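You operate a simulated robot arm through the tools that you are given. There is no shell and no other tool.

The job below is to be done with a simulated robot arm. You get a single attempt, and the scene is never put back.

JOB
Fit both castors to the dolly board and tighten the blue ring bolt.
Fine: grey castor in the socket by the clamp, black by the tow bracket; use the orange socket key and put it back in its pocket.

The check looks at the end state, three seconds after you hand in, the way a careful person would. Anything else that was tipped, shoved, dropped, spilled or broken makes it a failure.

ROBOT AND FRAMES
A 7-joint arm with a two-finger parallel gripper, fixed in place. Base frame: the origin is at the foot of the arm, x ahead of it, y to its left, z up; the work surface is at about z = 930. Units: mm, degrees, N and s.
With the tool pointing down near the work surface it reaches from about 220 to 680 mm from the base axis. Its first joint turns from -66.0 to 66.0 degrees. Payload 2.4 kg.
The TCP is the grasp point between the finger pads, 30 mm short of the fingertips. In the tool frame z runs along the fingers and y along their closing line. Largest opening 94 mm; finger width 28, thickness 10; the body of the gripper, 50 by 96 mm, starts 55 mm behind the TCP.
Orientation is told as [roll, pitch, yaw] about the base's x, y, z axes, in that order, counted from this pose: with the fingers straight down and closing along the base's y, the tool's x points along the base's -x, its y along +y and its z along -z.

CONTROLS
- The arm moves only by the tool nudge_tool. Its argument "motion" is a list that holds one entry, the list of rows, each a list of 7 numbers: the shift along the tool's x, y, z in units of 40 mm (1.0 is 40 mm), then the turn, a rotation vector about the tool's x, y, z in units of 5 degrees (1.0 is 5 degrees), then the finger opening in mm, from 0 to 94. In form: [[[dx, dy, dz, ax, ay, az, hand], ...]]. A call has 1 to 20 rows; each row shifts and turns the commanded pose from where the row before left it, along the tool's axes as they then stand. A call with a number of a shift or a turn outside -1 to 1 is refused whole. Rows are played at 5 a second. More than 50 mm and 8.6 degrees between two rows, or a gripper value outside its range, and nothing of the call is played. A pose out of reach is approached as far as the arm can. The call stops where the force on the tool passes 40 N (or 10 N more than at its start, if that is more) or the arm is blocked; 0.2 s more then pass. Each finger travels about 153 mm/s and halts on what it meets, pressing with about 39 N; the grip force reading is that of the motor and also rises with nothing between the fingers. The clock runs only during rows and for 0.2 s after the last one: add rows that do not move to give the fingers time. The reply holds the time, the measured pose of the TCP, the force on the tool along the base axes, the opening and the grip force, in the units named above and with some noise, with the torque about the TCP (base axes, N m) and any sound that the robot's microphone picked up.
- Cameras (640 x 400 px; columns grow to the right, rows downward): "scene" is fixed at [47.5, 486.1, 1438.2]; the picture's right is [-0.60, -0.80, 0.00], its down [-0.49, 0.37, -0.79] and it looks along [0.63, -0.47, -0.61] (base axes); focal length 262 px, centre (320, 200). "wrist" rides on the gripper at [76, 14, -102] in the tool frame; the picture's right is [-0.18, 0.98, 0.00], its down [-0.75, -0.14, -0.64] and it looks along [-0.63, -0.12, 0.77] (tool axes); focal length 243 px, centre (320, 200).
- camera(camera): a new picture of that camera. The clock stands still meanwhile.
- probe_pixels(camera, pixels): there is no depth. For up to 12 entries [column, row, z] of the newest picture of that camera ("zoom" is the newest enlarged one), the place [x, y] in the base frame at which the ray of that pixel passes the height z, good to about 3 mm. The clock stands still meanwhile.
- close_up(camera, box): a new picture of the part [left, top, right, bottom] of that camera's present view, enlarged. The clock stands still meanwhile.
- finish_job(): hands the job in; it is judged then, once.

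Leave the gripper open and the arm clear of the work at the hand-in unless told otherwise.

The tools are called after ">>>" by a JSON object that holds its "fn" and its "kwargs". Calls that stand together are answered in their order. nudge_tool: Moves the arm, as the interface text tells. Its arguments: {"type":"object","properties":{"motion":{"type":"array","items":{"type":"array","items":{"type":"array","items":{"type":"number"}}}}},"required":["motion"]} The other tools are called the same way: camera (camera) takes a picture; probe_pixels (camera, pixels) gives the place at which the rays of pixels pass given heights; close_up (camera, box) takes an enlarged picture of a part of a camera's view; finish_job () hands the job in.

At the start:

```text
clock: 0.0
ee_pos: [309.7, -114.0, 1245.9]
orientation: [0.0, 0.0, 0.0]
ft_force: [0.2, -1.8, 1.3]
ft_torque: [-0.02, -0.01, -0.03]
width: 93.6
grasp_force: 0.1
```

scene: 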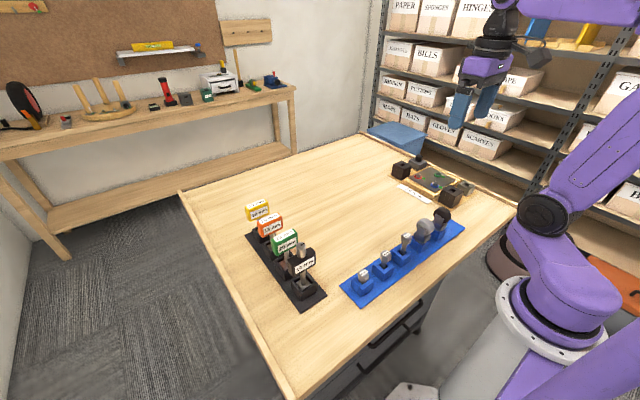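
wrist: 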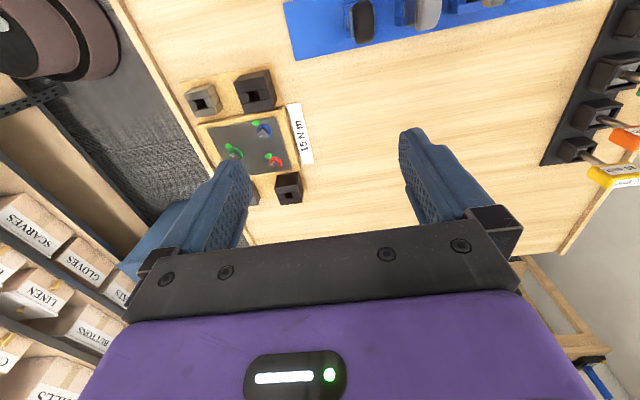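

I see the table with a black rack of tagged keys, a blue tray of castors, and the dolly board at the far right. I'll take enlarged pictures of each before moving.

>>> {"fn": "close_up", "kwargs": {"camera": "scene", "box": [370, 140, 490, 215]}}

>>> {"fn": "close_up", "kwargs": {"camera": "scene", "box": [230, 190, 342, 315]}}

>>> {"fn": "close_up", "kwargs": {"camera": "scene", "box": [335, 200, 475, 310]}}

>>> {"fn": "close_up", "kwargs": {"camera": "wrist", "box": [170, 60, 330, 210]}}

>>> {"fn": "close_up", "kwargs": {"camera": "wrist", "box": [280, 0, 640, 200]}}

```text
5.33 times, centred on (430, 178) of scene
```

zoom: 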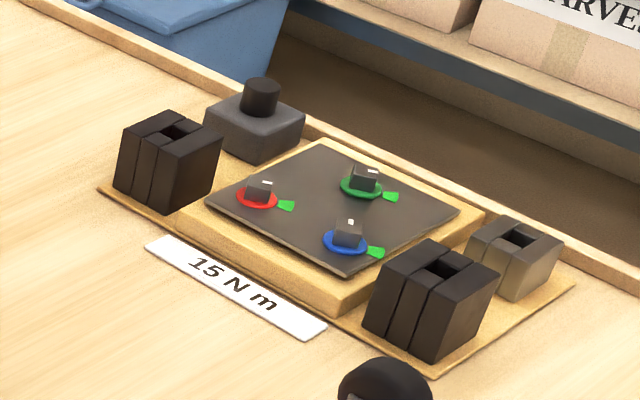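

```text
3.20 times, centred on (286, 252) of scene
```

zoom: 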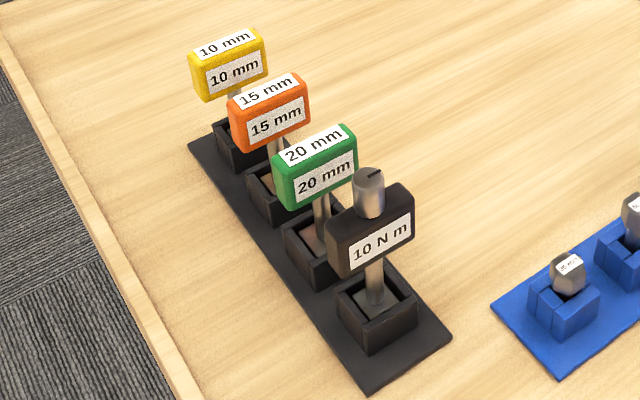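

```text
3.64 times, centred on (405, 255) of scene
```

zoom: 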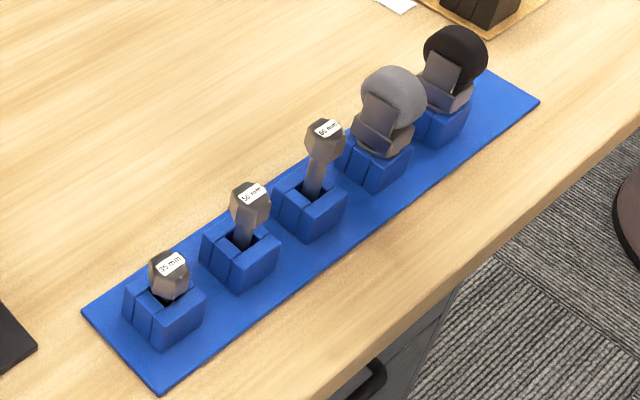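

```text
2.67 times, centred on (250, 135) of wrist
```

zoom: 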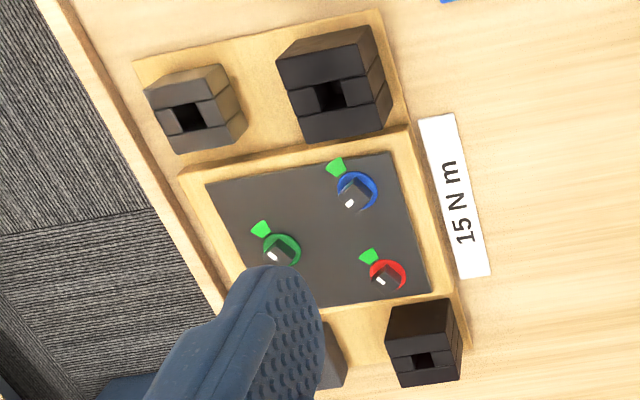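

```text
1.78 times, centred on (460, 100) of wrist
```

zoom: 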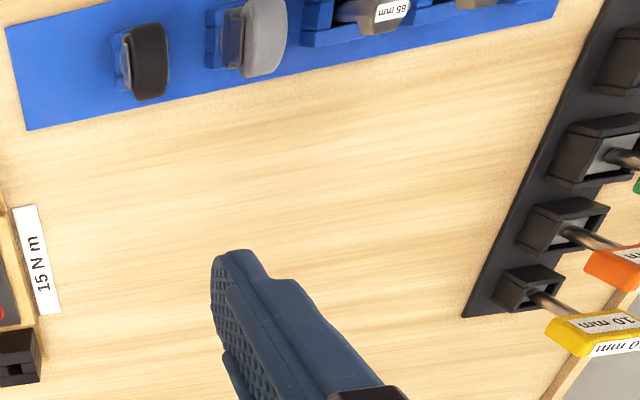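

I'll take fresh full pictures so that I can probe positions.

>>> {"fn": "camera", "kwargs": {"camera": "scene"}}

>>> {"fn": "camera", "kwargs": {"camera": "wrist"}}

>>> {"fn": "probe_pixels", "kwargs": {"camera": "wrist", "pixels": [[204, 103, 960], [256, 90, 970], [289, 188, 970], [263, 130, 960], [235, 153, 960], [275, 161, 960], [364, 20, 980], [425, 12, 980], [300, 135, 930], [285, 5, 930], [296, 60, 930], [575, 148, 970]]}}

>>> {"fn": "probe_pixels", "kwargs": {"camera": "scene", "pixels": [[340, 286, 930], [369, 306, 930], [466, 226, 930], [443, 217, 930], [299, 311, 930], [327, 293, 930], [245, 236, 930], [257, 206, 1050], [270, 223, 1050], [286, 238, 1050], [418, 160, 960], [304, 249, 1050]]}}

```text
taken
```

scene: 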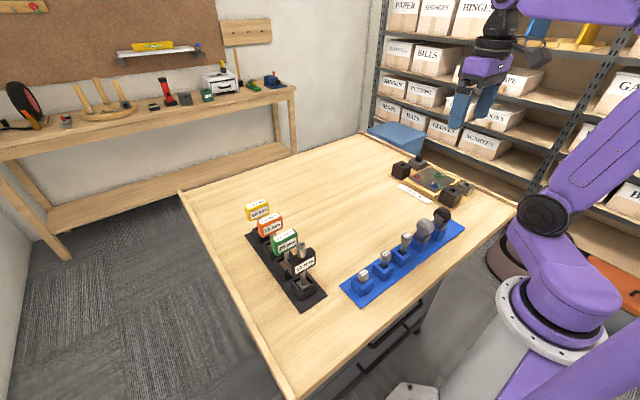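

```text
taken
```

wrist: 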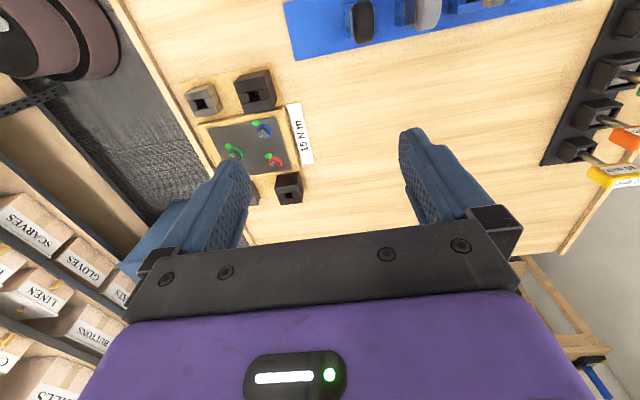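

```text
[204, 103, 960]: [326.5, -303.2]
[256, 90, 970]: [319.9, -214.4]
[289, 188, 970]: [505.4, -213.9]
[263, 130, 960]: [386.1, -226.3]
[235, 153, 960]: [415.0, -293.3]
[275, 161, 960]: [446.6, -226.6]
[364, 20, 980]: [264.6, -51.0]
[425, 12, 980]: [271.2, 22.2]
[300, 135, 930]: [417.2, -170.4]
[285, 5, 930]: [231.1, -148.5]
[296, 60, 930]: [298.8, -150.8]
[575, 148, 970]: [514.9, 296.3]
```

```text
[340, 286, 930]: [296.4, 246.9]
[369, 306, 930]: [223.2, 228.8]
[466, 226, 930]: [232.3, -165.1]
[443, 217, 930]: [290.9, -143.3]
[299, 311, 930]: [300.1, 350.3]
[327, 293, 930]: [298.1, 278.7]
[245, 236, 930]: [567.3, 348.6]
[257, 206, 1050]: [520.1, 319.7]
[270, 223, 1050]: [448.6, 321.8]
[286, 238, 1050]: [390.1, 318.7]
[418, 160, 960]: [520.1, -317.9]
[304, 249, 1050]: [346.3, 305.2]
```

The layout: board centred near (415,-250), castor tray near x≈260, y −150..240, and the key rack near y≈315, x 300–570. I'll lower the hand in front of the board to view it nearer; nothing there is taller than about 1000.

>>> {"fn": "nudge_tool", "kwargs": {"motion": [[[0.15, -0.69, 0.9, 0, 0, 0, 94], [0.15, -0.69, 0.9, 0, 0, 0, 94], [0.15, -0.69, 0.9, 0, 0, 0, 94], [0.15, -0.69, 0.9, 0, 0, 0, 94], [0, 0, 0, 0, 0, 0, 94]]]}}

>>> {"fn": "camera", "kwargs": {"camera": "wrist"}}

>>> {"fn": "close_up", "kwargs": {"camera": "scene", "box": [380, 140, 480, 215]}}

```text
clock: 1.2
ee_pos: [284.0, -224.5, 1103.4]
orientation: [0.1, -0.1, 0.0]
ft_force: [-0.3, 0.0, 0.0]
ft_torque: [-0.01, -0.03, 0.03]
width: 94.2
grasp_force: 0.0
```

```text
taken
```

wrist: 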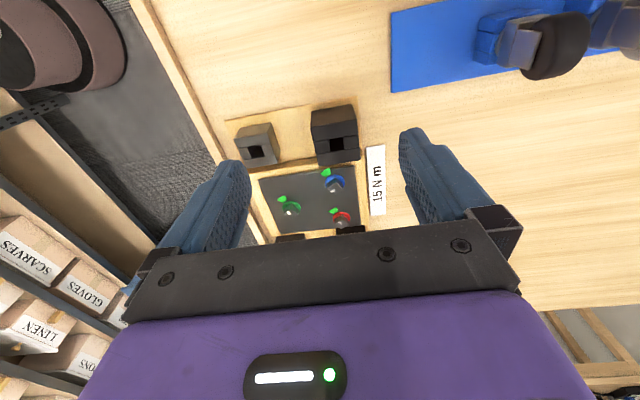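

```text
5.33 times, centred on (430, 178) of scene
```

zoom: 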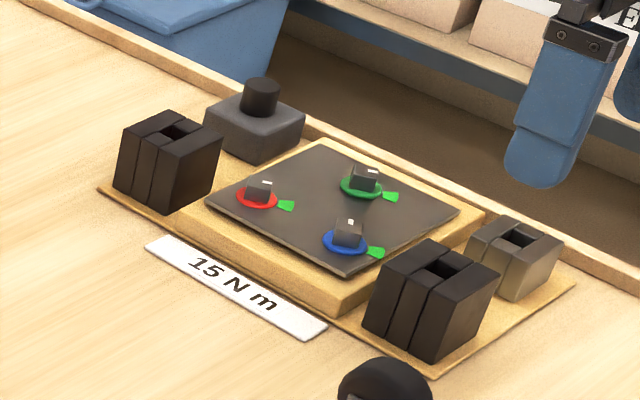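

Two tall black slotted sockets stand at (320,−214) and (505,−214); beside them is a small open box at (326,−303) and a block with a knob at (520,−318). I'll look closer to tell the clamp from the tow bracket.

>>> {"fn": "close_up", "kwargs": {"camera": "wrist", "box": [220, 95, 400, 245]}}

>>> {"fn": "close_up", "kwargs": {"camera": "wrist", "box": [390, 0, 640, 110]}}

>>> {"fn": "close_up", "kwargs": {"camera": "scene", "box": [400, 150, 432, 174]}}

>>> {"fn": "close_up", "kwargs": {"camera": "scene", "box": [436, 174, 480, 210]}}

```text
2.67 times, centred on (310, 170) of wrist
```

zoom: 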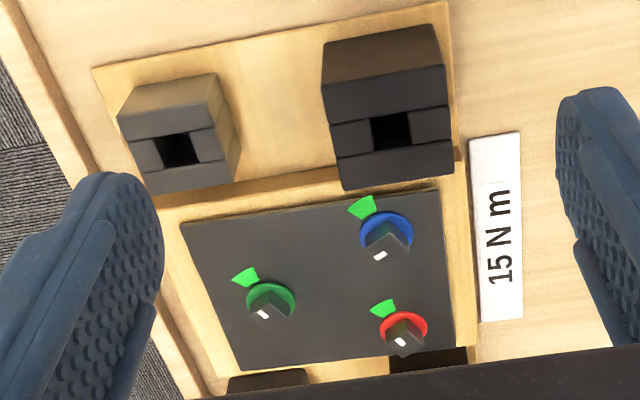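

```text
2.56 times, centred on (515, 55) of wrist
```

zoom: 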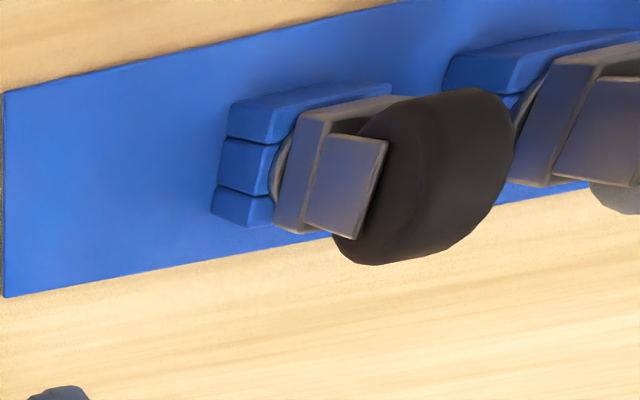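

```text
16.00 times, centred on (416, 162) of scene
```

zoom: 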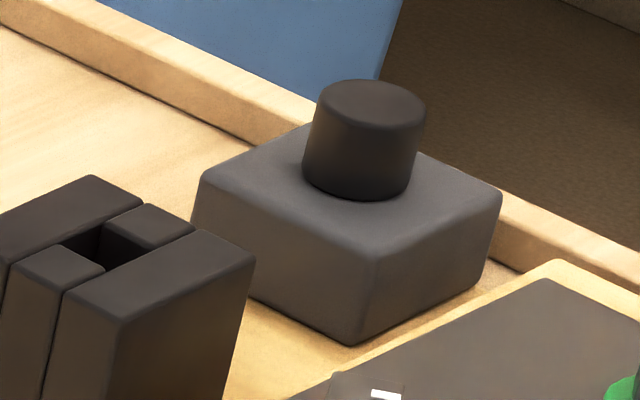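

```text
11.11 times, centred on (458, 192) of scene
```

zoom: 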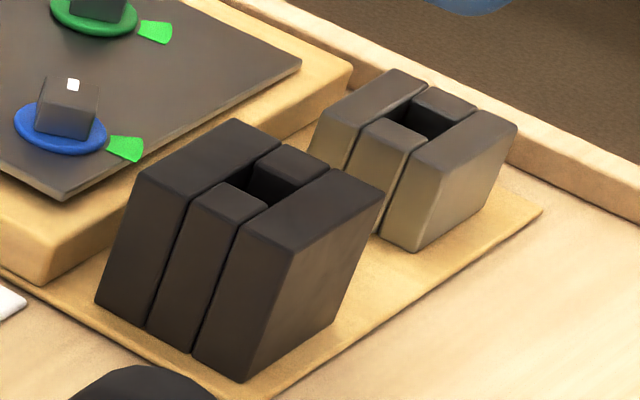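

The knob block and small box could each be either landmark; I need nearer views. I move forward over the board at fingertips z≈1030 to see the far fixtures.

>>> {"fn": "nudge_tool", "kwargs": {"motion": [[[-0.9, -0.4, 0, 0, 0, 0, 94], [-0.9, -0.4, 0, 0, 0, 0, 94], [-0.9, -0.4, 0, 0, 0, 0, 94], [-0.9, -0.4, 0.2, 0, 0, 0, 94], [0, 0, 0, 0, 0, 0, 94]]]}}

>>> {"fn": "camera", "kwargs": {"camera": "wrist"}}

>>> {"fn": "close_up", "kwargs": {"camera": "wrist", "box": [220, 60, 420, 240]}}

```text
clock: 2.4
ee_pos: [431.1, -286.2, 1097.1]
orientation: [0.0, 0.1, 0.0]
ft_force: [-0.6, 0.2, -0.1]
ft_torque: [0.0, -0.01, 0.02]
width: 94.1
grasp_force: 0.0
```

```text
taken
```

wrist: 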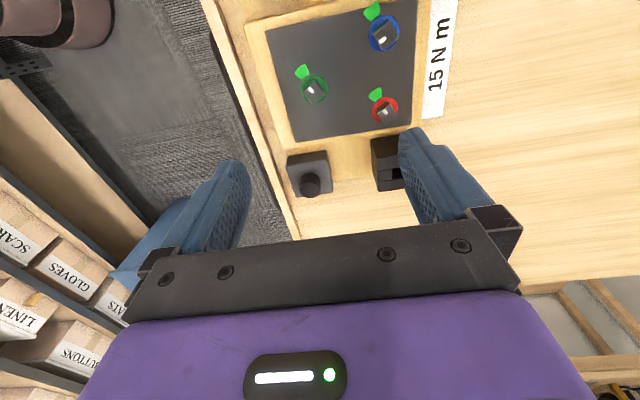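

```text
2.22 times, centred on (320, 150) of wrist
```

zoom: 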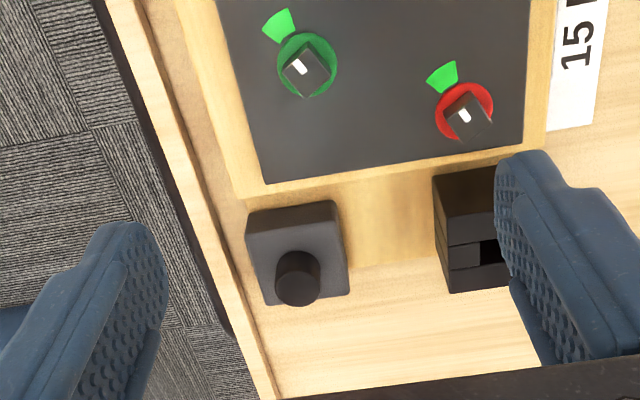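

The knob block at (305,170) is clear: a solid block with a round knob. Next I move back and lower to look closely at the small box and the near socket.

>>> {"fn": "nudge_tool", "kwargs": {"motion": [[[0.95, 0, -0.2, 0, 0, 0, 94], [0.95, 0, 0, 0, 0, 0, 94], [0.95, 0, 0, 0, 0, 0, 94], [0.95, 0, 0, 0, 0, 0, 94], [0.9, 0.3, 0, 0, 0, 0, 94], [0, 0, 0, 0, 0, 0, 94]]]}}

>>> {"fn": "camera", "kwargs": {"camera": "wrist"}}

>>> {"fn": "close_up", "kwargs": {"camera": "wrist", "box": [200, 80, 420, 240]}}

```text
clock: 3.8
ee_pos: [240.6, -277.7, 1103.1]
orientation: [0.0, 0.0, -0.1]
ft_force: [0.7, -0.5, -0.4]
ft_torque: [0.01, 0.02, 0.0]
width: 94.2
grasp_force: 0.0
```

```text
taken
```

wrist: 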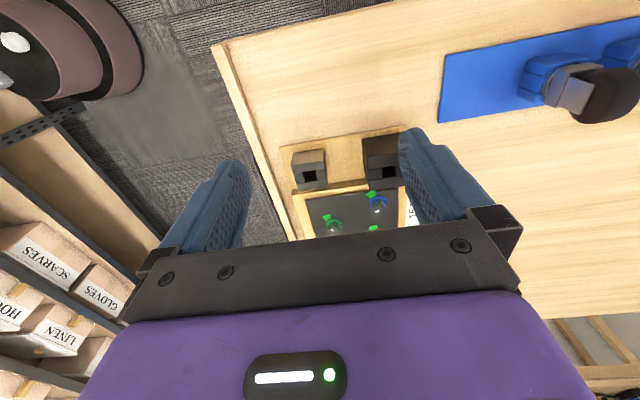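

```text
2.50 times, centred on (310, 160) of wrist
```

zoom: 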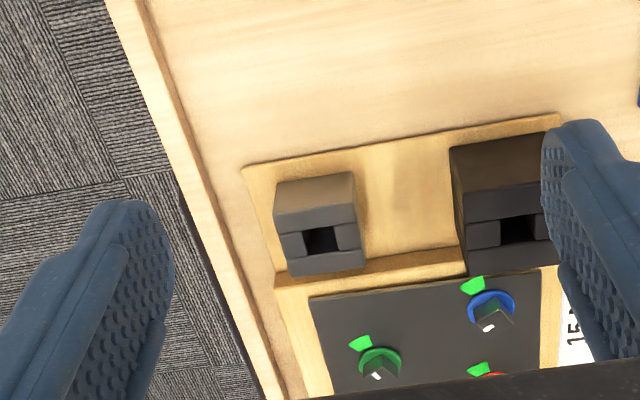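

The small box and knob block are the same grey, so they are the two landmarks; the two black ones are the sockets. Now I want the castors and bolts from the side: move to about (281,84,1140) then turn the hand −90° so the wrist camera looks toward −y along the tray.

>>> {"fn": "nudge_tool", "kwargs": {"motion": [[[0, 0, -0.9, 0, 0, 0, 94], [-0.1, 0.95, 0, 0, 0, 0, 94], [-0.1, 0.95, 0, 0, 0, 0, 94], [-0.1, 0.95, 0, 0, 0, 0, 94], [-0.1, 0.95, 0, 0, 0, 0, 94], [-0.1, 0.95, 0, 0, 0, 0, 94], [-0.1, 0.95, 0, 0, 0, 0, 94], [-0.1, 0.95, 0, 0, 0, 0, 94], [-0.1, 0.95, 0, 0, 0, 0, 94], [-0.1, 0.95, 0, 0, 0, 0, 94], [-0.1, 0.5, 0, 0, 0, 0, 94]]]}}

>>> {"fn": "nudge_tool", "kwargs": {"motion": [[[0, 0, 0, 0, 0, 1, 94], [0, 0, 0, 0, 0, 1, 94], [0, 0, 0, 0, 0, 1, 94], [0, 0, 0, 0, 0, 1, 94], [0, 0, 0, 0, 0, 1, 94], [0, 0, 0, 0, 0, 1, 94], [0, 0, 0, 0, 0, 1, 94], [0, 0, 0, 0, 0, 1, 94], [0, 0, 0, 0, 0, 1, 94], [0, 0, 0, 0, 0, 1, 94], [0, 0, 0, 0, 0, 1, 94], [0, 0, 0, 0, 0, 1, 94], [0, 0, 0, 0, 0, 1, 94], [0, 0, 0, 0, 0, 1, 94], [0, 0, 0, 0, 0, 1, 94], [0, 0, 0, 0, 0, 1, 94], [0, 0, 0, 0, 0, 1, 94], [0, 0, 0, 0, 0, 1, 94], [0, 0, 0, 0, 0, 0, 94]]]}}

>>> {"fn": "camera", "kwargs": {"camera": "wrist"}}

```text
clock: 6.2
ee_pos: [280.9, 87.1, 1137.7]
orientation: [-0.1, 0.0, -0.1]
ft_force: [-0.2, 0.0, -0.7]
ft_torque: [-0.01, 0.0, 0.02]
width: 94.1
grasp_force: 0.0
```

```text
clock: 10.2
ee_pos: [281.7, 85.4, 1137.9]
orientation: [0.0, 0.0, -90.1]
ft_force: [-0.6, -1.3, 0.2]
ft_torque: [-0.01, 0.02, -0.02]
width: 94.3
grasp_force: 0.1
```

```text
taken
```

wrist: 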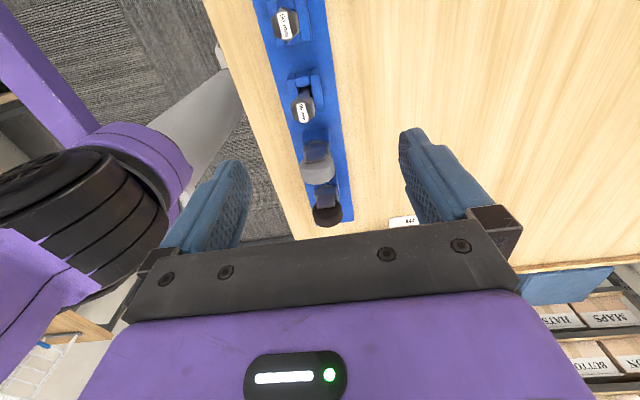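

The castors are visible at (318,160) and (325,210). I enlarge them.

>>> {"fn": "close_up", "kwargs": {"camera": "wrist", "box": [270, 60, 390, 240]}}

>>> {"fn": "close_up", "kwargs": {"camera": "scene", "box": [395, 195, 465, 255]}}

```text
2.22 times, centred on (330, 150) of wrist
```

zoom: 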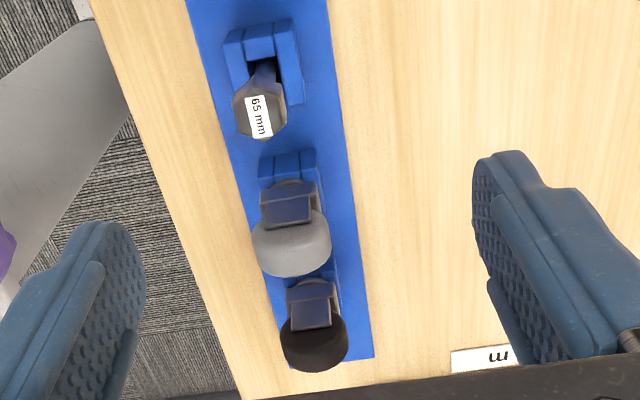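

```text
6.67 times, centred on (430, 225) of scene
```

zoom: 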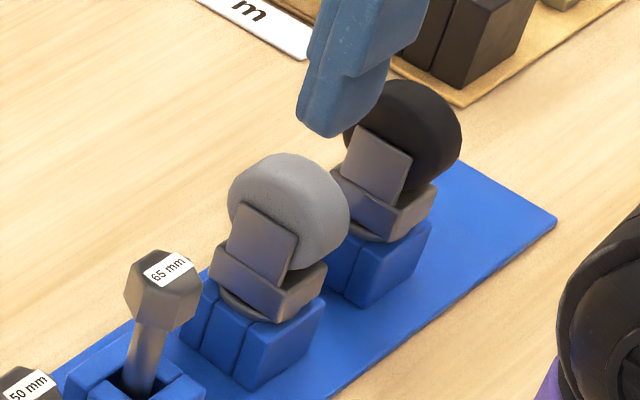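

I'll triangulate with both cameras. First a larger enlargement of the castors from the wrist camera.

>>> {"fn": "close_up", "kwargs": {"camera": "wrist", "box": [296, 120, 360, 232]}}

>>> {"fn": "close_up", "kwargs": {"camera": "scene", "box": [405, 205, 461, 250]}}

```text
3.57 times, centred on (328, 176) of wrist
```

zoom: 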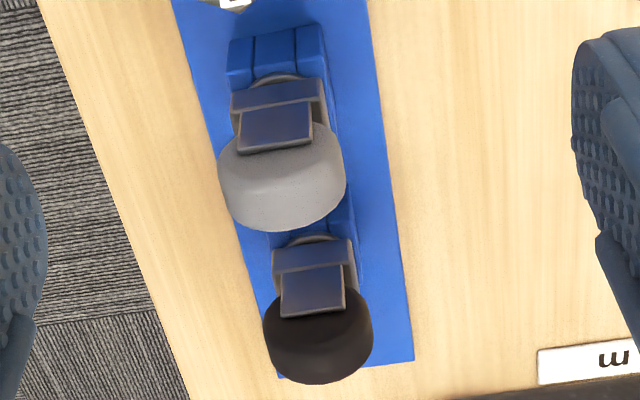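

```text
8.89 times, centred on (433, 228) of scene
```

zoom: 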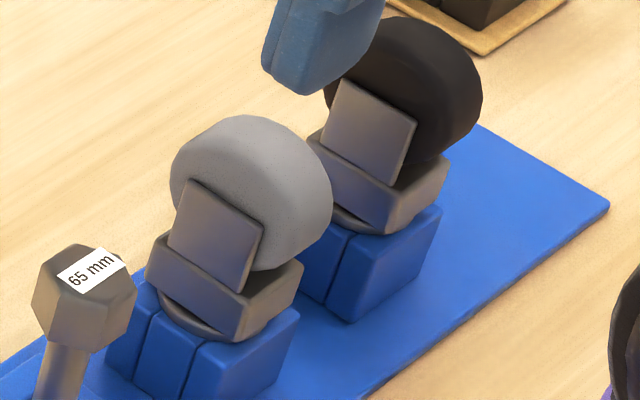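

I probe pocket edges and castor housing features of the black and grey castors in this scene enlargement.

>>> {"fn": "probe_pixels", "kwargs": {"camera": "zoom", "pixels": [[413, 285, 936], [347, 322, 936], [440, 207, 960], [440, 207, 970], [440, 207, 980], [373, 236, 970], [608, 206, 934], [283, 372, 936], [300, 312, 970], [147, 275, 980], [238, 338, 980], [298, 298, 980]]}}

>>> {"fn": "probe_pixels", "kwargs": {"camera": "wrist", "pixels": [[307.5, 130, 970], [334, 127, 970], [308.5, 142, 970], [335, 139, 970], [302, 160, 1010], [332, 155, 1010], [303, 153, 980], [333, 141, 980], [313, 205, 980], [341, 197, 980], [318, 185, 1025], [338, 200, 1025]]}}

```text
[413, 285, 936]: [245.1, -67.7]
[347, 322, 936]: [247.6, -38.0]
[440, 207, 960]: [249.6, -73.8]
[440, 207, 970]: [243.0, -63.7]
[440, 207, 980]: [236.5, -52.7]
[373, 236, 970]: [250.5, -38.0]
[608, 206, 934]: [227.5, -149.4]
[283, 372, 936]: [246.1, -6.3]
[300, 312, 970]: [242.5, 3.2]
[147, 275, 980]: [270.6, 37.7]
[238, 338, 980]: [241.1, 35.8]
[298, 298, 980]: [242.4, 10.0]
```

```text
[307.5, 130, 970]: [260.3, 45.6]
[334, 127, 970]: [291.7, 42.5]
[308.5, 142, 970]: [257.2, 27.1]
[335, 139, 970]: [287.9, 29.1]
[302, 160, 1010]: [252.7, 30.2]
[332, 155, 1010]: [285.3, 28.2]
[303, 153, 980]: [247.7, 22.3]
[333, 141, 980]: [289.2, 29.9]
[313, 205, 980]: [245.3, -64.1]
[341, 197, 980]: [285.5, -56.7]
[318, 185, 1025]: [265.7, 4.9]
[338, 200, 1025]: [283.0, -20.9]
```

Black castor's pocket spans about y −68..−38, x from 245, top ≈ 967; grey's y −6..27. Now I enlarge both sockets in the scene camera for measuring.

>>> {"fn": "close_up", "kwargs": {"camera": "scene", "box": [434, 174, 474, 209]}}

>>> {"fn": "probe_pixels", "kwargs": {"camera": "zoom", "pixels": [[320, 200, 970]]}}

>>> {"fn": "close_up", "kwargs": {"camera": "scene", "box": [386, 154, 426, 184]}}

```text
11.43 times, centred on (454, 192) of scene
```

zoom: 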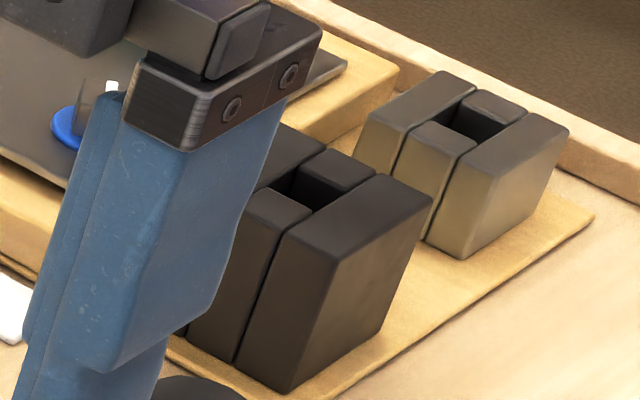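

```text
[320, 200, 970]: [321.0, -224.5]
```

```text
13.33 times, centred on (406, 169) of scene
```

zoom: 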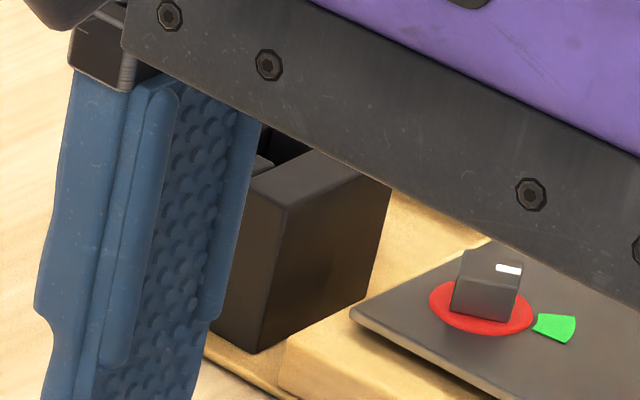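

The hand blocks the view. I turn the hand back to yaw 0, then go over the near socket and pitch 40° so the wrist camera looks straight down.

>>> {"fn": "nudge_tool", "kwargs": {"motion": [[[0, 0, 0, 0, 0, -1, 94], [0, 0, 0, 0, 0, -1, 94], [0, 0, 0, 0, 0, -1, 94], [0, 0, 0, 0, 0, -1, 94], [0, 0, 0, 0, 0, -1, 94], [0, 0, 0, 0, 0, -1, 94], [0, 0, 0, 0, 0, -1, 94], [0, 0, 0, 0, 0, -1, 94], [0, 0, 0, 0, 0, -1, 94], [0, 0, 0, 0, 0, -1, 94], [0, 0, 0, 0, 0, -1, 94], [0, 0, 0, 0, 0, -1, 94], [0, 0, 0, 0, 0, -1, 94], [0, 0, 0, 0, 0, -1, 94], [0, 0, 0, 0, 0, -1, 94], [0, 0, 0, 0, 0, -1, 94], [0, 0, 0, 0, 0, -1, 94], [0, 0, 0, 0, 0, -1, 94]]]}}

>>> {"fn": "nudge_tool", "kwargs": {"motion": [[[-0.1, -1, 0, 0, 0, 0, 94], [-0.1, -1, 0, 0, 0, 0, 94], [-0.1, -1, 0, 0, 0, 0, 94], [-0.1, -1, 0, 0, 0, 0, 94], [-0.1, -1, 0, 0, 0, 0, 94], [-0.1, -1, 0, 0, 0, 0, 94], [-0.1, -1, 0, 0, 0, 0, 94], [-0.1, -0.5, 0, 0, 0, 0, 94], [0, 0, 0, 0, 1, 0, 94], [0, 0, 0, 0, 1, 0, 94], [0, 0, 0, 0, 1, 0, 94], [0, 0, 0, 0, 1, 0, 94], [0, 0, 0, 0, 1, 0, 94], [0, 0, 0, 0, 1, 0, 94], [0, 0, 0, 0, 1, 0, 94], [0, 0, 0, 0, 1, 0, 94], [0, 0, 0, 0, 0, 0, 94]]]}}

>>> {"fn": "camera", "kwargs": {"camera": "wrist"}}

```text
clock: 14.0
ee_pos: [281.2, 85.8, 1139.2]
orientation: [0.0, -0.1, 0.2]
ft_force: [0.6, -0.1, -0.3]
ft_torque: [0.0, 0.0, -0.01]
width: 94.3
grasp_force: 0.0
```

```text
clock: 17.6
ee_pos: [313.3, -214.6, 1137.7]
orientation: [0.0, 40.1, 0.0]
ft_force: [-0.5, -0.6, -0.9]
ft_torque: [0.02, -0.01, 0.0]
width: 94.0
grasp_force: 0.1
```

```text
taken
```

wrist: 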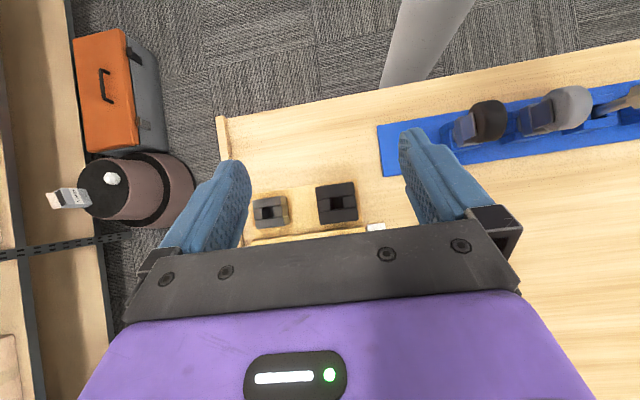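

Straight-down view now. I enlarge the near sockets.

>>> {"fn": "close_up", "kwargs": {"camera": "wrist", "box": [245, 165, 373, 245]}}

```text
5.00 times, centred on (309, 205) of wrist
```

zoom: 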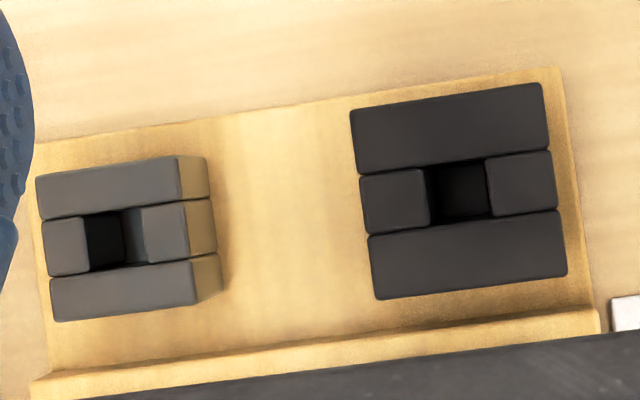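

I probe the corners of the near socket top at several heights, and take the scene enlargement for triangulation.

>>> {"fn": "probe_pixels", "kwargs": {"camera": "zoom", "pixels": [[350, 112, 985], [543, 85, 985], [567, 275, 985], [376, 300, 985], [427, 167, 985], [487, 160, 985], [493, 215, 985], [431, 223, 985], [350, 112, 965], [567, 275, 965], [104, 240, 960], [120, 240, 960]]}}

>>> {"fn": "close_up", "kwargs": {"camera": "scene", "box": [430, 174, 478, 210]}}

```text
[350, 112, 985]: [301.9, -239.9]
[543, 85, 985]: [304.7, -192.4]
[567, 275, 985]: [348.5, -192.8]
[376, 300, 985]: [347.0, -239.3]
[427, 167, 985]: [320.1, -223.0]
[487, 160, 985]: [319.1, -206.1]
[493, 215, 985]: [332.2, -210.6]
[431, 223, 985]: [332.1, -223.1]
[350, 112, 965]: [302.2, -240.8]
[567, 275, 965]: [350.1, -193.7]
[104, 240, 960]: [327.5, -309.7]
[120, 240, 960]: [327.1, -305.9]
```

```text
11.11 times, centred on (454, 192) of scene
```

zoom: 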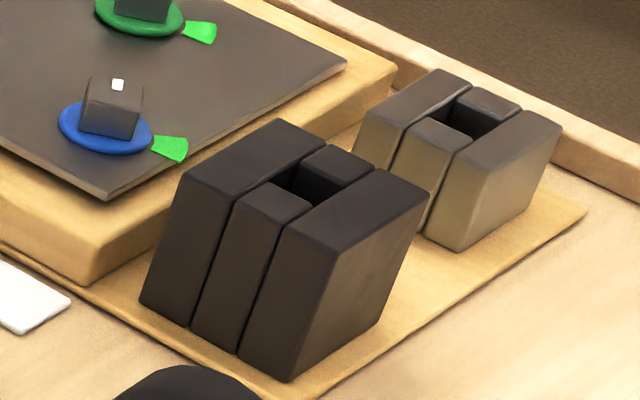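

>>> {"fn": "probe_pixels", "kwargs": {"camera": "zoom", "pixels": [[428, 194, 970], [428, 194, 980], [428, 194, 990], [428, 194, 1000], [378, 324, 936], [378, 324, 940], [288, 381, 936], [141, 302, 936], [558, 132, 955], [558, 132, 965], [520, 208, 936], [118, 86, 965]]}}

>>> {"fn": "close_up", "kwargs": {"camera": "scene", "box": [384, 148, 432, 184]}}

```text
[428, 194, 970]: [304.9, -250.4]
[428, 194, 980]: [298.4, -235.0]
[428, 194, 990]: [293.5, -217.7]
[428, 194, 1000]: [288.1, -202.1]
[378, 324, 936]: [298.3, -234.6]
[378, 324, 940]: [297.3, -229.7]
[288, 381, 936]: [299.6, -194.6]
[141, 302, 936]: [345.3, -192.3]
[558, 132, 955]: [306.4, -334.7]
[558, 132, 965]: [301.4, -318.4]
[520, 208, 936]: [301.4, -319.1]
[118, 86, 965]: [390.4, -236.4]
```

```text
11.11 times, centred on (408, 166) of scene
```

zoom: 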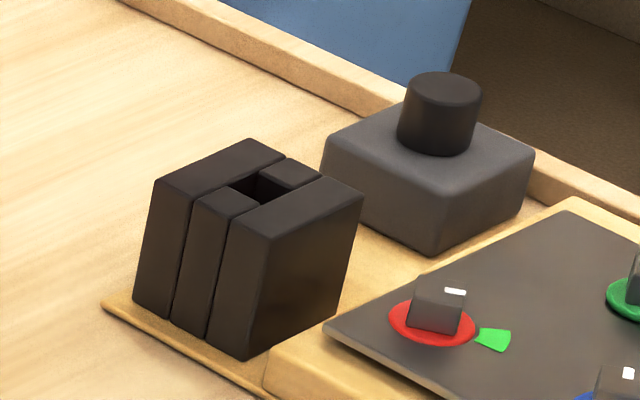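

Near socket B: centre ≈ (325,−216), top ≈ 980, hole ≈ 14 mm. Now I slide +185 mm in x to look straight down on the far socket C and the bolts.

>>> {"fn": "nudge_tool", "kwargs": {"motion": [[[-0.708, 0, -0.595, 0, 0, 0, 94], [-0.708, 0, -0.595, 0, 0, 0, 94], [-0.708, 0, -0.595, 0, 0, 0, 94], [-0.708, 0, -0.595, 0, 0, 0, 94], [-0.708, 0, -0.595, 0, 0, 0, 94], [0, 0, 0, 0, 0, 0, 94]]]}}

>>> {"fn": "camera", "kwargs": {"camera": "wrist"}}

>>> {"fn": "close_up", "kwargs": {"camera": "wrist", "box": [240, 120, 400, 220]}}

```text
clock: 19.0
ee_pos: [452.3, -201.7, 1139.5]
orientation: [-0.1, 40.0, -0.1]
ft_force: [0.0, 0.0, 0.5]
ft_torque: [-0.02, 0.01, -0.01]
width: 93.8
grasp_force: 0.0
out of reach, approached as far as the arm can: row 4, 5
```

```text
taken
```

wrist: 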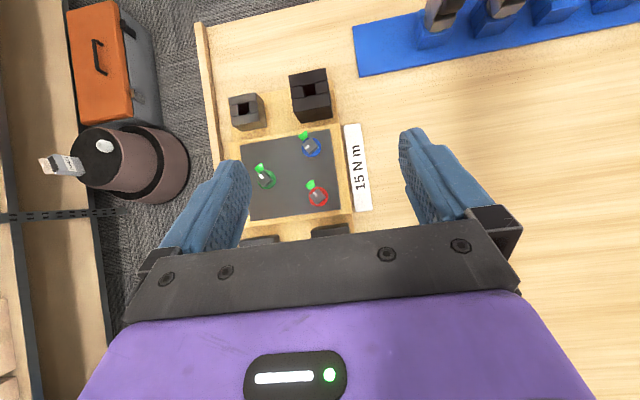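

```text
4.00 times, centred on (320, 170) of wrist
```

zoom: 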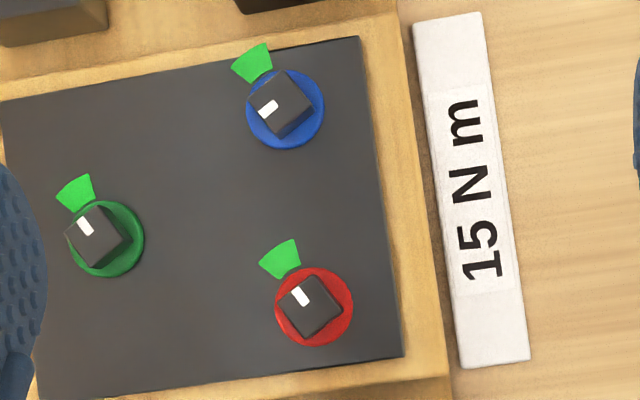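

From above: green and red bolts have their white marks pointing into their green wedges; the blue bolt's mark points left, short of its wedge by roughly 60–70° clockwise. Blue ring centre is at zoom (285,108), heads about 15 mm square. I probe these, then unpitch to look at the far socket.

>>> {"fn": "probe_pixels", "kwargs": {"camera": "zoom", "pixels": [[285, 108, 952], [281, 104, 965], [281, 104, 960], [314, 307, 952], [104, 238, 952], [268, 75, 965], [310, 99, 965], [285, 135, 965], [249, 106, 965], [285, 108, 952], [281, 104, 965], [281, 104, 965]]}}

>>> {"fn": "nudge_tool", "kwargs": {"motion": [[[0, 0, 0, 0, -1, 0, 94], [0, 0, 0, 0, -1, 0, 94], [0, 0, 0, 0, -1, 0, 94], [0, 0, 0, 0, -1, 0, 94], [0, 0, 0, 0, -1, 0, 94], [0, 0, 0, 0, -1, 0, 94], [0, 0, 0, 0, -1, 0, 94], [0, 0, 0, 0, -1, 0, 94], [0, -0.3, 0.8, 0, 0, 0, 94], [0, 0, 0, 0, 0, 0, 94]]]}}

>>> {"fn": "camera", "kwargs": {"camera": "wrist"}}

>>> {"fn": "close_up", "kwargs": {"camera": "wrist", "box": [240, 60, 400, 220]}}

```text
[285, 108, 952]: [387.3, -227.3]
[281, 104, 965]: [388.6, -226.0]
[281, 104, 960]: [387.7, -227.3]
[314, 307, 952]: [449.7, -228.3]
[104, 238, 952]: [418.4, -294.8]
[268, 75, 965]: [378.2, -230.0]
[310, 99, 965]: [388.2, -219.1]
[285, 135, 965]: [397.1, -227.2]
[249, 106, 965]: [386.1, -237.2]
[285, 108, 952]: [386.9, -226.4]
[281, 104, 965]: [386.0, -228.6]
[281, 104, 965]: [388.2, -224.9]
```

```text
clock: 21.2
ee_pos: [451.5, -215.2, 1105.3]
orientation: [0.0, 0.0, -0.1]
ft_force: [0.1, -0.3, 0.1]
ft_torque: [-0.02, 0.01, -0.01]
width: 93.9
grasp_force: 0.1
```

```text
taken
```

wrist: 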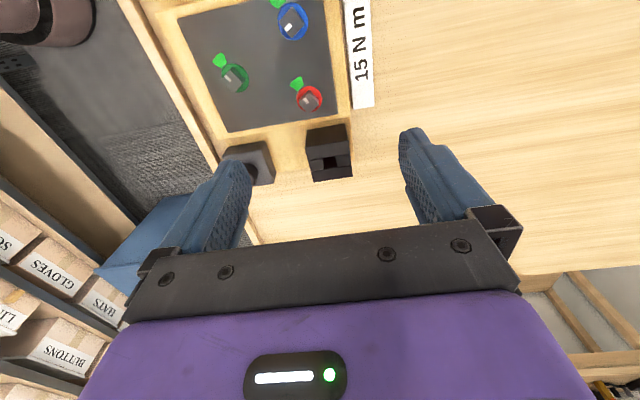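

```text
2.50 times, centred on (320, 140) of wrist
```

zoom: 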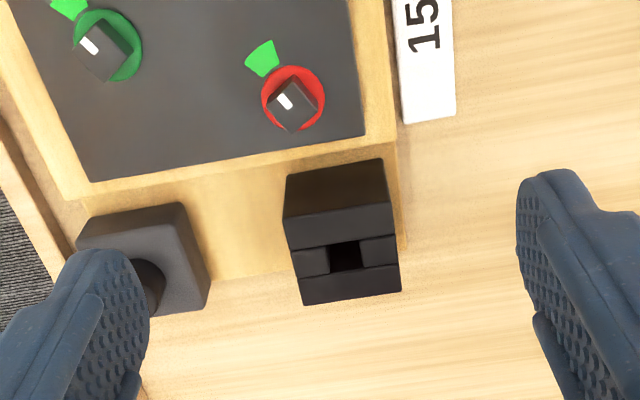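

I enlarge the far socket and probe its corners at z=980.

>>> {"fn": "close_up", "kwargs": {"camera": "wrist", "box": [296, 115, 366, 195]}}

```text
5.00 times, centred on (331, 155) of wrist
```

zoom: 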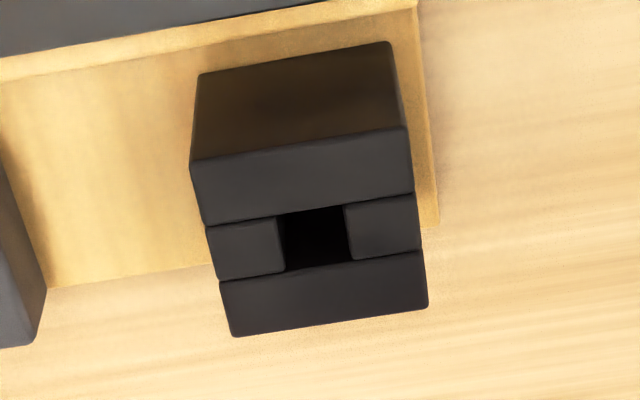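

>>> {"fn": "probe_pixels", "kwargs": {"camera": "zoom", "pixels": [[191, 160, 980], [406, 128, 980], [428, 306, 980], [233, 337, 980], [277, 218, 980], [344, 207, 980], [351, 260, 980], [285, 271, 980], [314, 239, 980], [314, 239, 980], [314, 239, 980], [314, 239, 980]]}}

>>> {"fn": "close_up", "kwargs": {"camera": "scene", "box": [384, 148, 432, 184]}}

```text
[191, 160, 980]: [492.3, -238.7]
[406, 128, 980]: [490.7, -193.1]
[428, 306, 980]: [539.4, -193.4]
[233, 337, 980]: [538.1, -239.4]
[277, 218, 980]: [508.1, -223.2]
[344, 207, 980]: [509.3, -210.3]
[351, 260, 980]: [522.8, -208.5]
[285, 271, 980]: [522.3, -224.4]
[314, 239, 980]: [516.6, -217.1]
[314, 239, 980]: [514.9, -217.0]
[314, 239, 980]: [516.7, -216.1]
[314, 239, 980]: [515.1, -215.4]
```

```text
11.11 times, centred on (408, 166) of scene
```

zoom: 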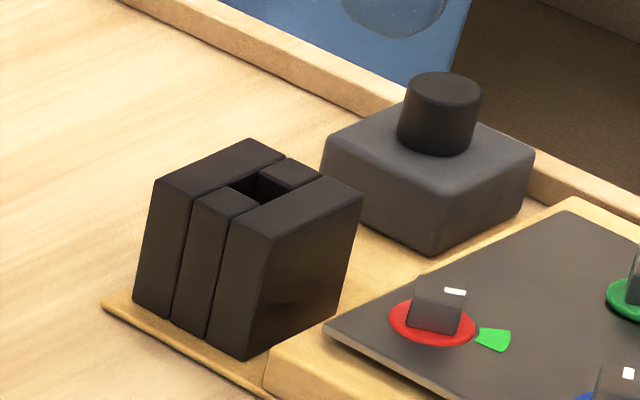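

Far socket C centre ≈ (515.5,−216.5). Now I go above the castors for a straight-down view.

>>> {"fn": "nudge_tool", "kwargs": {"motion": [[[0.675, 0.7, -0.2, 0, 0, 0, 94], [0.675, 0.7, -0.2, 0, 0, 0, 94], [0.675, 0.7, -0.2, 0, 0, 0, 94], [0.675, 0.7, -0.2, 0, 0, 0, 94], [0.675, 0.7, 0, 0, 0, 0, 94], [0.675, 0.7, 0, 0, 0, 0, 94], [0.675, 0.7, 0, 0, 0, 0, 94], [0, 0, 0, 0, 1, 0, 94], [0, 0, 0, 0, 1, 0, 94], [0, 0, 0, 0, 1, 0, 94], [0, 0, 0, 0, 1, 0, 94], [0, 0, 0, 0, 1, 0, 94], [0, 0, 0, 0, 1, 0, 94], [0, 0, 0, 0, 1, 0, 94], [0, 0, 0, 0, 1, 0, 94], [0, 0, 0, 0, 0, 0, 94]]]}}

>>> {"fn": "camera", "kwargs": {"camera": "wrist"}}

>>> {"fn": "close_up", "kwargs": {"camera": "wrist", "box": [245, 140, 405, 240]}}

```text
clock: 24.6
ee_pos: [265.3, -17.9, 1138.5]
orientation: [0.0, 40.1, -0.1]
ft_force: [-0.5, 0.1, 0.2]
ft_torque: [0.01, -0.01, -0.01]
width: 94.1
grasp_force: 0.1
```

```text
taken
```

wrist: 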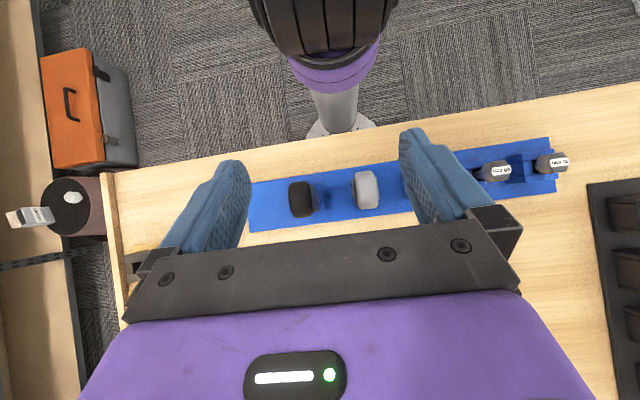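

```text
4.00 times, centred on (325, 190) of wrist
```

zoom: 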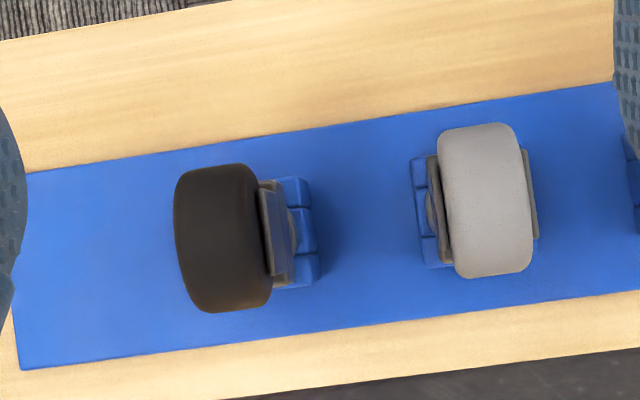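

I probe the wheel and pocket positions in this view.

>>> {"fn": "probe_pixels", "kwargs": {"camera": "zoom", "pixels": [[224, 240, 1015], [224, 240, 1015], [486, 200, 1015], [486, 200, 1015], [310, 231, 967], [310, 231, 967], [417, 213, 967], [417, 213, 967], [320, 128, 934], [320, 325, 934], [22, 172, 934], [20, 368, 934]]}}

>>> {"fn": "close_up", "kwargs": {"camera": "scene", "box": [405, 205, 461, 250]}}

```text
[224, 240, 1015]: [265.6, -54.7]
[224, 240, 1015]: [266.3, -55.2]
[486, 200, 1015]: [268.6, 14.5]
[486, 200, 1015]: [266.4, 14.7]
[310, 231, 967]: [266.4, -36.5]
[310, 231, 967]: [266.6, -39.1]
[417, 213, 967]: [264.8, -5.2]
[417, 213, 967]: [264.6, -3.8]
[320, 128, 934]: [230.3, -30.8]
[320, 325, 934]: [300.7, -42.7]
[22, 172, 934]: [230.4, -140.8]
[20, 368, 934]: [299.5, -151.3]
```

```text
8.89 times, centred on (433, 228) of scene
```

zoom: 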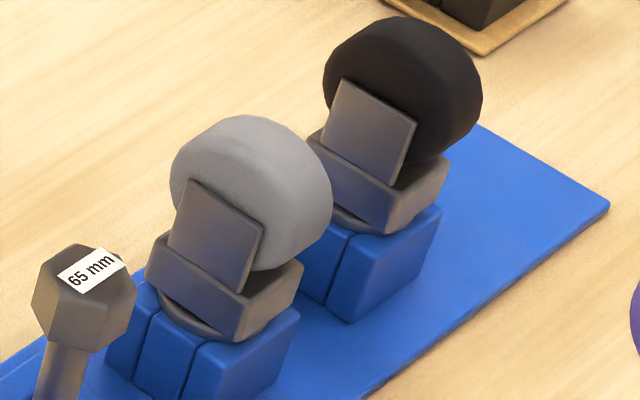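

>>> {"fn": "probe_pixels", "kwargs": {"camera": "zoom", "pixels": [[240, 116, 1030], [240, 116, 1040], [240, 116, 1020], [238, 340, 970], [238, 340, 975], [244, 296, 985], [244, 296, 990], [263, 225, 1005], [263, 225, 1015], [190, 180, 1010], [303, 262, 985], [303, 262, 990]]}}

```text
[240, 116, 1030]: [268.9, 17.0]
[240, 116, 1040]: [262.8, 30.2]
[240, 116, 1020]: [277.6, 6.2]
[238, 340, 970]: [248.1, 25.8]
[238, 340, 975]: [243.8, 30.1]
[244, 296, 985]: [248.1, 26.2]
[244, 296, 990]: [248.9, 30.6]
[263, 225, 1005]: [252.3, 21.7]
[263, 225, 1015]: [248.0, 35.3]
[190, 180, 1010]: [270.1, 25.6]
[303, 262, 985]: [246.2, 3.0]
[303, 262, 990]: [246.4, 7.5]
```

Grey castor: housing z≈970–986, wheel top ≈1030, centre ≈ (266,14). I unpitch, go above the grey castor with a 62 mm opening, then check the view before lowering.

>>> {"fn": "nudge_tool", "kwargs": {"motion": [[[0, 0, 0, 0, -1, 0, 62], [0, 0, 0, 0, -1, 0, 62], [0, 0, 0, 0, -1, 0, 62], [0, 0, 0, 0, -1, 0, 62], [0, 0, 0, 0, -1, 0, 62], [0, 0, 0, 0, -1, 0, 62], [0, 0, 0, 0, -1, 0, 62], [0, 0, 0, 0, -1, 0, 62], [0, 0.8, 0.75, 0, 0, 0, 62], [0, 0, 0.75, 0, 0, 0, 62], [0, 0, 0, 0, 0, 0, 62], [0, 0, 0, 0, 0, 0, 62]]]}}

>>> {"fn": "camera", "kwargs": {"camera": "wrist"}}

>>> {"fn": "camera", "kwargs": {"camera": "scene"}}

```text
clock: 27.2
ee_pos: [268.6, 15.6, 1088.0]
orientation: [0.0, -0.1, -0.1]
ft_force: [0.5, -0.7, 0.5]
ft_torque: [0.0, -0.02, 0.01]
width: 62.0
grasp_force: 0.1
out of reach, approached as far as the arm can: row 10
```

```text
taken
```

wrist: 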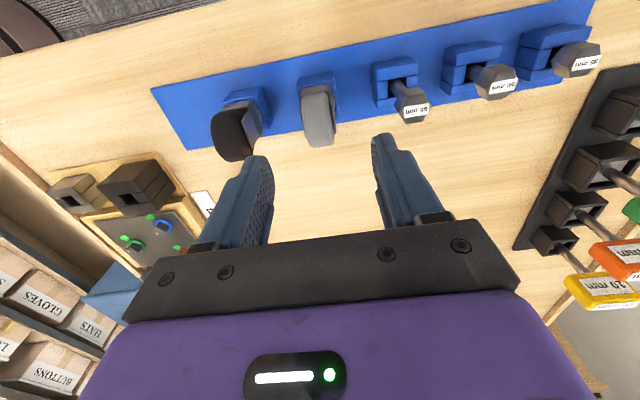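

```text
taken
```

scene: 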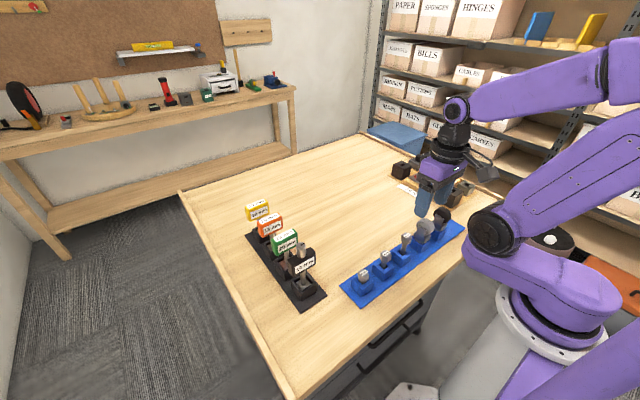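

The arm reported row 10 as out of reach at r≈268, z≈1079. I'll test whether lower positions are reachable by going down another 30 mm in small steps; tips stay above the wheel.

>>> {"fn": "nudge_tool", "kwargs": {"motion": [[[0, 0, 0.25, 0, 0, 0, 62], [0, 0, 0.25, 0, 0, 0, 62], [0, 0, 0, 0, 0, 0, 62]]]}}

```text
clock: 28.0
ee_pos: [268.6, 16.0, 1065.2]
orientation: [0.0, 0.1, 0.1]
ft_force: [0.5, 0.6, 0.0]
ft_torque: [0.01, 0.0, 0.01]
width: 62.0
grasp_force: 0.1
```

Reachable again. I correct slightly (−2.6 in x, −2.2 in y) and lower to about 1035, straddling the wheel, then check centring.

>>> {"fn": "nudge_tool", "kwargs": {"motion": [[[0.065, -0.055, 0.25, 0, 0, 0, 62], [0, 0, 0.25, 0, 0, 0, 62], [0, 0, 0.25, 0, 0, 0, 62], [0, 0, 0, 0, 0, 0, 62]]]}}

>>> {"fn": "close_up", "kwargs": {"camera": "wrist", "box": [200, 80, 440, 230]}}

>>> {"fn": "close_up", "kwargs": {"camera": "scene", "box": [390, 190, 470, 255]}}

```text
clock: 29.0
ee_pos: [264.7, 14.7, 1036.0]
orientation: [0.0, 0.0, 0.0]
ft_force: [-0.2, 0.1, -0.2]
ft_torque: [-0.01, -0.04, -0.02]
width: 62.1
grasp_force: 0.0
```

```text
2.67 times, centred on (320, 155) of wrist
```

zoom: 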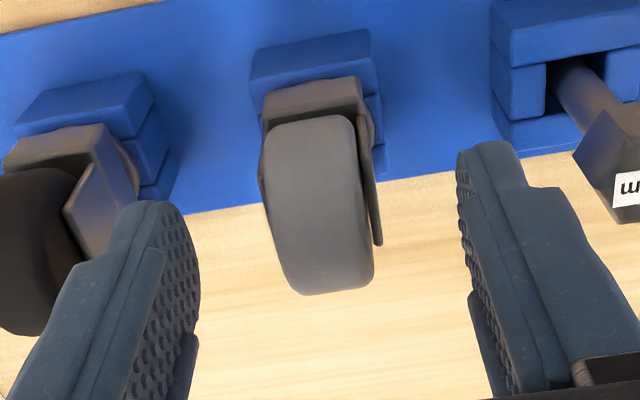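

```text
6.15 times, centred on (430, 222) of scene
```

zoom: 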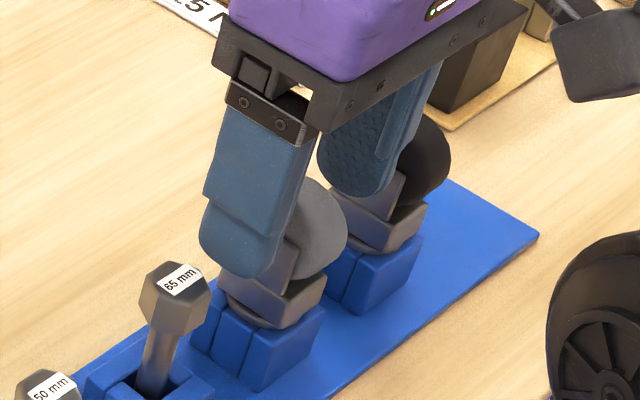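

The wheel is centred between the fingers (columns 265–372 in the enlargement, TCP column 320). I lower 32 mm to z≈1004 and close.

>>> {"fn": "nudge_tool", "kwargs": {"motion": [[[0, 0, 0.2, 0, 0, 0, 62], [0, 0, 0.2, 0, 0, 0, 62], [0, 0, 0.2, 0, 0, 0, 62], [0, 0, 0.2, 0, 0, 0, 62], [0, 0, 0, 0, 0, 0, 62]]]}}

>>> {"fn": "nudge_tool", "kwargs": {"motion": [[[0, 0, 0, 0, 0, 0, 45], [0, 0, 0, 0, 0, 0, 35], [0, 0, 0, 0, 0, 0, 28], [0, 0, 0, 0, 0, 0, 20], [0, 0, 0, 0, 0, 0, 10], [0, 0, 0, 0, 0, 0, 0], [0, 0, 0, 0, 0, 0, 0]]]}}

>>> {"fn": "close_up", "kwargs": {"camera": "scene", "box": [390, 190, 470, 255]}}

>>> {"fn": "camera", "kwargs": {"camera": "wrist"}}

```text
clock: 30.2
ee_pos: [265.8, 14.6, 1004.0]
orientation: [0.0, 0.0, -0.1]
ft_force: [-0.1, -0.2, -0.8]
ft_torque: [-0.02, 0.01, 0.03]
width: 62.1
grasp_force: 0.0
```

```text
clock: 31.8
ee_pos: [265.4, 15.2, 1003.8]
orientation: [0.1, 0.0, 0.1]
ft_force: [0.5, -0.8, 0.4]
ft_torque: [0.0, 0.0, -0.02]
width: 25.3
grasp_force: 38.9
```

```text
6.15 times, centred on (430, 222) of scene
```

zoom: 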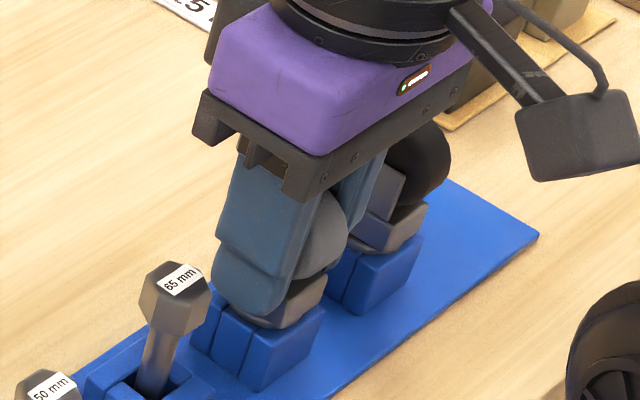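

```text
taken
```

wrist: 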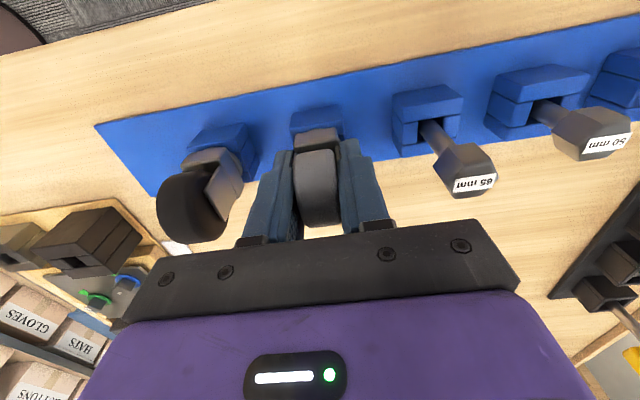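

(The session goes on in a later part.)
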